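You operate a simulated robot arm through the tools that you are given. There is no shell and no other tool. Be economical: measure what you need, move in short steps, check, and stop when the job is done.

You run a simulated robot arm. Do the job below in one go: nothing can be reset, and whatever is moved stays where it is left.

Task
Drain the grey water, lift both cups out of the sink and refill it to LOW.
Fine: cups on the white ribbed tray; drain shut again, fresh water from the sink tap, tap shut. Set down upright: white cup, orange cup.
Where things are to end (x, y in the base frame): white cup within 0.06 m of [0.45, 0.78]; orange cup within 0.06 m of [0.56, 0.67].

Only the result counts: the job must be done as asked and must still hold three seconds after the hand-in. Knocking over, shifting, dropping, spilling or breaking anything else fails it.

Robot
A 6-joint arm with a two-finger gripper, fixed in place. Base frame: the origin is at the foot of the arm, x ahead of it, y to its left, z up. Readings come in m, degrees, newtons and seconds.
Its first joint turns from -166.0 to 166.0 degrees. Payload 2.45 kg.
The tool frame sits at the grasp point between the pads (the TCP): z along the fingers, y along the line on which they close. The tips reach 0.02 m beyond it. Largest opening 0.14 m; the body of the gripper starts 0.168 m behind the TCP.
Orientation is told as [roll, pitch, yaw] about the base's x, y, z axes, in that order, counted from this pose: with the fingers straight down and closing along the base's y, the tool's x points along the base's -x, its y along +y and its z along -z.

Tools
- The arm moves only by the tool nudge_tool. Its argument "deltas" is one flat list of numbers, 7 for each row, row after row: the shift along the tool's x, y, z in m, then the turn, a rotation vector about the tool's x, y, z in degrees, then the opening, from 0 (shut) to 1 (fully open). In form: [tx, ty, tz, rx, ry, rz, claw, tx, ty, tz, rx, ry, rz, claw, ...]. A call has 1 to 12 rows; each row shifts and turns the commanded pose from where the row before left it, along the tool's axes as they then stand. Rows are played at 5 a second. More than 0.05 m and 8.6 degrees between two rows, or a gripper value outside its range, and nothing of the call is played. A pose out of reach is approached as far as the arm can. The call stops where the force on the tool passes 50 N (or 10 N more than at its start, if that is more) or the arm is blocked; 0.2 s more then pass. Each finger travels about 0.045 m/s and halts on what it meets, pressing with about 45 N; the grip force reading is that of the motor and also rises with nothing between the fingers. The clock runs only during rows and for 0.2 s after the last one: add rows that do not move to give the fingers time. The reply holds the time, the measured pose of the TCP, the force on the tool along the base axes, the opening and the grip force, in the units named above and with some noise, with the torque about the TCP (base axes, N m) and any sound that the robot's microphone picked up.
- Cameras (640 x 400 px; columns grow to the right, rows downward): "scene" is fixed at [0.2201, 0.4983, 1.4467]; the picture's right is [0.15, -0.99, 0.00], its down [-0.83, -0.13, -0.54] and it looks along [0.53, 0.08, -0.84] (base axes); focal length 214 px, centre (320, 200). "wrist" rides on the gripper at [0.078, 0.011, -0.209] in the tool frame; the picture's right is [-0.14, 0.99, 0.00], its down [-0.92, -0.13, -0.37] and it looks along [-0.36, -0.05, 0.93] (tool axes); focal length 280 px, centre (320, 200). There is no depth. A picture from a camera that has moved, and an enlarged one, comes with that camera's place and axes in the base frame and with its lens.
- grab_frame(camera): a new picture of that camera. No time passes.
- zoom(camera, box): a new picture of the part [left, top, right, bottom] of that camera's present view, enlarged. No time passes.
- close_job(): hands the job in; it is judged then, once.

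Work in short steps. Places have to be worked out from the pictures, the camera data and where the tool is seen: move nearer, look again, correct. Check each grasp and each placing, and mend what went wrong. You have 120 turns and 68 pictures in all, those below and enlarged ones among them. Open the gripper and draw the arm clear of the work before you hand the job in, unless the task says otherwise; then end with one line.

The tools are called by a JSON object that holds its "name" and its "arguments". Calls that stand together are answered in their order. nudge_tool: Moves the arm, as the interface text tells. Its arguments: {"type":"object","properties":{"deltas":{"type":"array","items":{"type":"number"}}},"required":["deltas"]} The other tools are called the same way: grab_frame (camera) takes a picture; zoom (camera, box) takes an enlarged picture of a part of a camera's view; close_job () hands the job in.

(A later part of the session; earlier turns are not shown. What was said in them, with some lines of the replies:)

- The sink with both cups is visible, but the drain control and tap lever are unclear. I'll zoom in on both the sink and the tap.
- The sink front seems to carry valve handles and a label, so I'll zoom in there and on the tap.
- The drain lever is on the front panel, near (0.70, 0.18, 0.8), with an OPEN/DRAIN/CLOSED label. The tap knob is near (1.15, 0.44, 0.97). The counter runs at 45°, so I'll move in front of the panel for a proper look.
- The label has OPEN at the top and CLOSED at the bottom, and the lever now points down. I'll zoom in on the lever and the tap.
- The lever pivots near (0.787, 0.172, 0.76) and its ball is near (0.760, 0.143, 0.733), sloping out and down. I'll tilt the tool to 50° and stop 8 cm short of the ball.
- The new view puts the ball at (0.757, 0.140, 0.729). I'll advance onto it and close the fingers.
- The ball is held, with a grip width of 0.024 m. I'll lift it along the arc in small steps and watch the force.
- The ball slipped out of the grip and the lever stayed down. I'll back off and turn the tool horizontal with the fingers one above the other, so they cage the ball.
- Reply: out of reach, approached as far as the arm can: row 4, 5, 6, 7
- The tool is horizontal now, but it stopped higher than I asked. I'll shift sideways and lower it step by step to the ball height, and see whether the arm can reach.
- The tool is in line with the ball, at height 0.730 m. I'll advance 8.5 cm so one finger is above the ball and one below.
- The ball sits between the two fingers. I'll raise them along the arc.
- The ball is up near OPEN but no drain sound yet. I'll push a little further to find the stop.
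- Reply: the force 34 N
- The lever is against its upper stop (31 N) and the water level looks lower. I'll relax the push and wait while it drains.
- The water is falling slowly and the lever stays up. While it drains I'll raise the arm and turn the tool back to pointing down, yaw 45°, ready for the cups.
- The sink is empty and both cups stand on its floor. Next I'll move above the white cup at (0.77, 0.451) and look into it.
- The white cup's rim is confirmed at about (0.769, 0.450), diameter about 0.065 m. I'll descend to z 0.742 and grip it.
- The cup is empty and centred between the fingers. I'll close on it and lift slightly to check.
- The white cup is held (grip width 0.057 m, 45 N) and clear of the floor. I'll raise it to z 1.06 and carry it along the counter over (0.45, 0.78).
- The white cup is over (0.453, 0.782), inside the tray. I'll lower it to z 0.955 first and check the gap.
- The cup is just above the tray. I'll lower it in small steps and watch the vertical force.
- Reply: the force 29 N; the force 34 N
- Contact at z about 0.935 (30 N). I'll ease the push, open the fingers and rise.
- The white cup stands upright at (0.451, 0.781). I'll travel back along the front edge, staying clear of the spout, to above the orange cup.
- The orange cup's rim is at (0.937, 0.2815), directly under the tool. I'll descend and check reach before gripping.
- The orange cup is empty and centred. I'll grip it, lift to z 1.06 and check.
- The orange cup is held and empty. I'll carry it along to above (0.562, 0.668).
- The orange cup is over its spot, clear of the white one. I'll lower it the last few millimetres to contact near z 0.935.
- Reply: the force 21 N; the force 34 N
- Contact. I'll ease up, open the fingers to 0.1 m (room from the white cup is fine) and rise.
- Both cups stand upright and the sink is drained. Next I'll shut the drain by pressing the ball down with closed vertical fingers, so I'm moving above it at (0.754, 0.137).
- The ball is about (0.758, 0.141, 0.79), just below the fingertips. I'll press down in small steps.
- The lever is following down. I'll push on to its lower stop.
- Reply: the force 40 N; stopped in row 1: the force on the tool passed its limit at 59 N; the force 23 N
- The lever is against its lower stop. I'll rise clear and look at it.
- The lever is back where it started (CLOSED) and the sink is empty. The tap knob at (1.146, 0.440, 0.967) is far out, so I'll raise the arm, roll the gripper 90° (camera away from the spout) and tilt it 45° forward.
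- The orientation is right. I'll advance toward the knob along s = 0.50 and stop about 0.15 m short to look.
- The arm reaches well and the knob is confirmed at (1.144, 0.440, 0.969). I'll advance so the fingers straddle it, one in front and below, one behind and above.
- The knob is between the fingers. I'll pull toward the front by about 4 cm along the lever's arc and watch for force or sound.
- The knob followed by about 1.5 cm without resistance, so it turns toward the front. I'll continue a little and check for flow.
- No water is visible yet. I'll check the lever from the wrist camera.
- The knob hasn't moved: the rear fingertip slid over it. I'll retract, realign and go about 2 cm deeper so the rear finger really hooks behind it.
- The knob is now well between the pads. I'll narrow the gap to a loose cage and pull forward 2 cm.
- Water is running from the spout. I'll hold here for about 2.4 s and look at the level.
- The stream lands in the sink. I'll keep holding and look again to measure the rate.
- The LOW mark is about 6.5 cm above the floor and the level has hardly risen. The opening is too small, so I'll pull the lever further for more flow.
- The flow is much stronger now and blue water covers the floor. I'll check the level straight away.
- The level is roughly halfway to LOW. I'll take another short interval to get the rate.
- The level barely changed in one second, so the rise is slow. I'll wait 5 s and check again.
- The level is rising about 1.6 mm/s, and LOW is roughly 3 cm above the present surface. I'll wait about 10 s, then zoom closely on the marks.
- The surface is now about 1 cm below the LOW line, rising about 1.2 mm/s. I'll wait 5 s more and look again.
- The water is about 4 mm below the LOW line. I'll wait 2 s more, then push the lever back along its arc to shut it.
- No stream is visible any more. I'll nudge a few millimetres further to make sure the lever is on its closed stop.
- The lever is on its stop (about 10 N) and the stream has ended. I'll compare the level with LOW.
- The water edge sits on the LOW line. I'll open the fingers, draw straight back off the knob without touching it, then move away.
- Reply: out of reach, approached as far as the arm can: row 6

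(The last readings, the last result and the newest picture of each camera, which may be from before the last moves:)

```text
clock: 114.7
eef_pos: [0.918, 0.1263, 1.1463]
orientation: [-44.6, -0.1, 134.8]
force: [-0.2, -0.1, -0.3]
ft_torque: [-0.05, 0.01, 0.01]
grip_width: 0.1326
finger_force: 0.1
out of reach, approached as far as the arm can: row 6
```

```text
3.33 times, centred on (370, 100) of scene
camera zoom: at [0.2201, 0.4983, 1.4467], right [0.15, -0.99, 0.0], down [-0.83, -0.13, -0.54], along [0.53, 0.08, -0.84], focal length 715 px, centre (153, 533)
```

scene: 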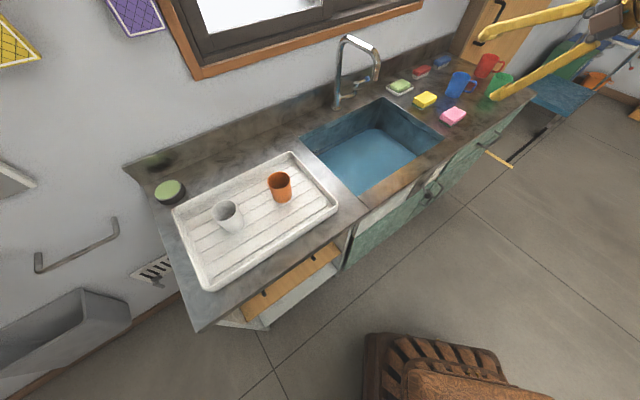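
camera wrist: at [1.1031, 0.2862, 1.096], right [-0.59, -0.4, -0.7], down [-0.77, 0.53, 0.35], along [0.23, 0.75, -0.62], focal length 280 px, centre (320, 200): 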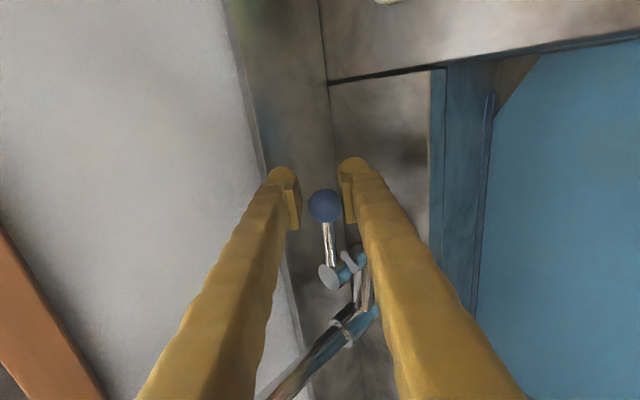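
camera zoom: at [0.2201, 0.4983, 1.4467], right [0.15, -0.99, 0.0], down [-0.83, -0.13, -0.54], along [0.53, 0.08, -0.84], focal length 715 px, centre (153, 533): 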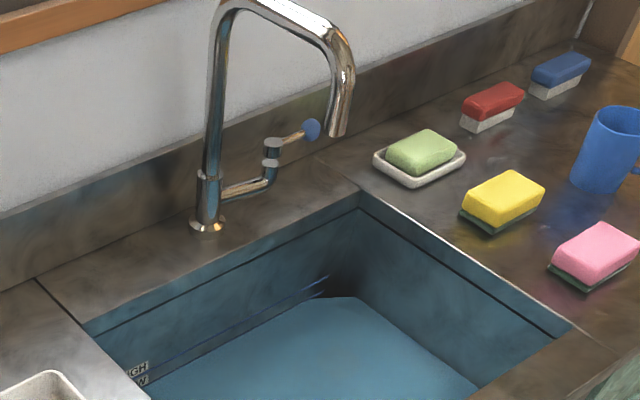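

The tap lever is back in its original position, the arm is clear and nothing else has moved. I'll do one last check on the water level and the drain lever.

{"name": "zoom", "arguments": {"camera": "scene", "box": [320, 125, 360, 157]}}

{"name": "zoom", "arguments": {"camera": "scene", "box": [380, 140, 480, 210]}}

```text
12.50 times, centred on (340, 141) of scene
camera zoom: at [0.2201, 0.4983, 1.4467], right [0.15, -0.99, 0.0], down [-0.83, -0.13, -0.54], along [0.53, 0.08, -0.84], focal length 2681 px, centre (70, 938)
```

zoom: 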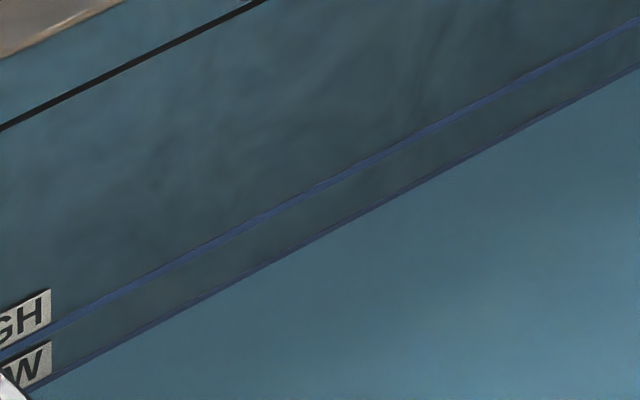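

```text
5.71 times, centred on (430, 175) of scene
camera zoom: at [0.2201, 0.4983, 1.4467], right [0.15, -0.99, 0.0], down [-0.83, -0.13, -0.54], along [0.53, 0.08, -0.84], focal length 1226 px, centre (-309, 343)
```

zoom: 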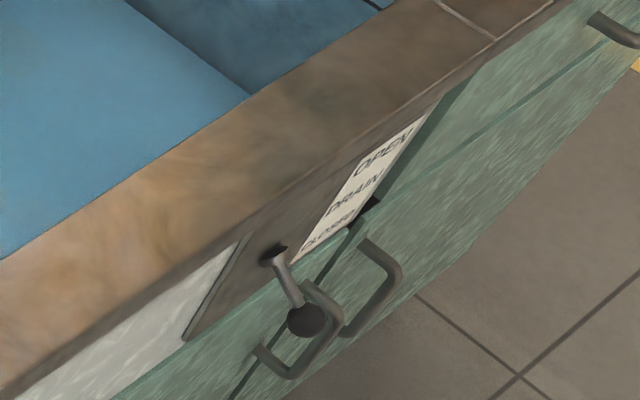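

The level is steady at LOW, the drain is shut, the tap is shut, and both cups stand on the tray. I'm handing in.

{"name": "close_job", "arguments": {}}

```text
The job is handed in.
```

I drained the grey water, set both cups upright on the white ribbed tray, refilled the sink to LOW with fresh water from the tap, and left the drain and tap shut.
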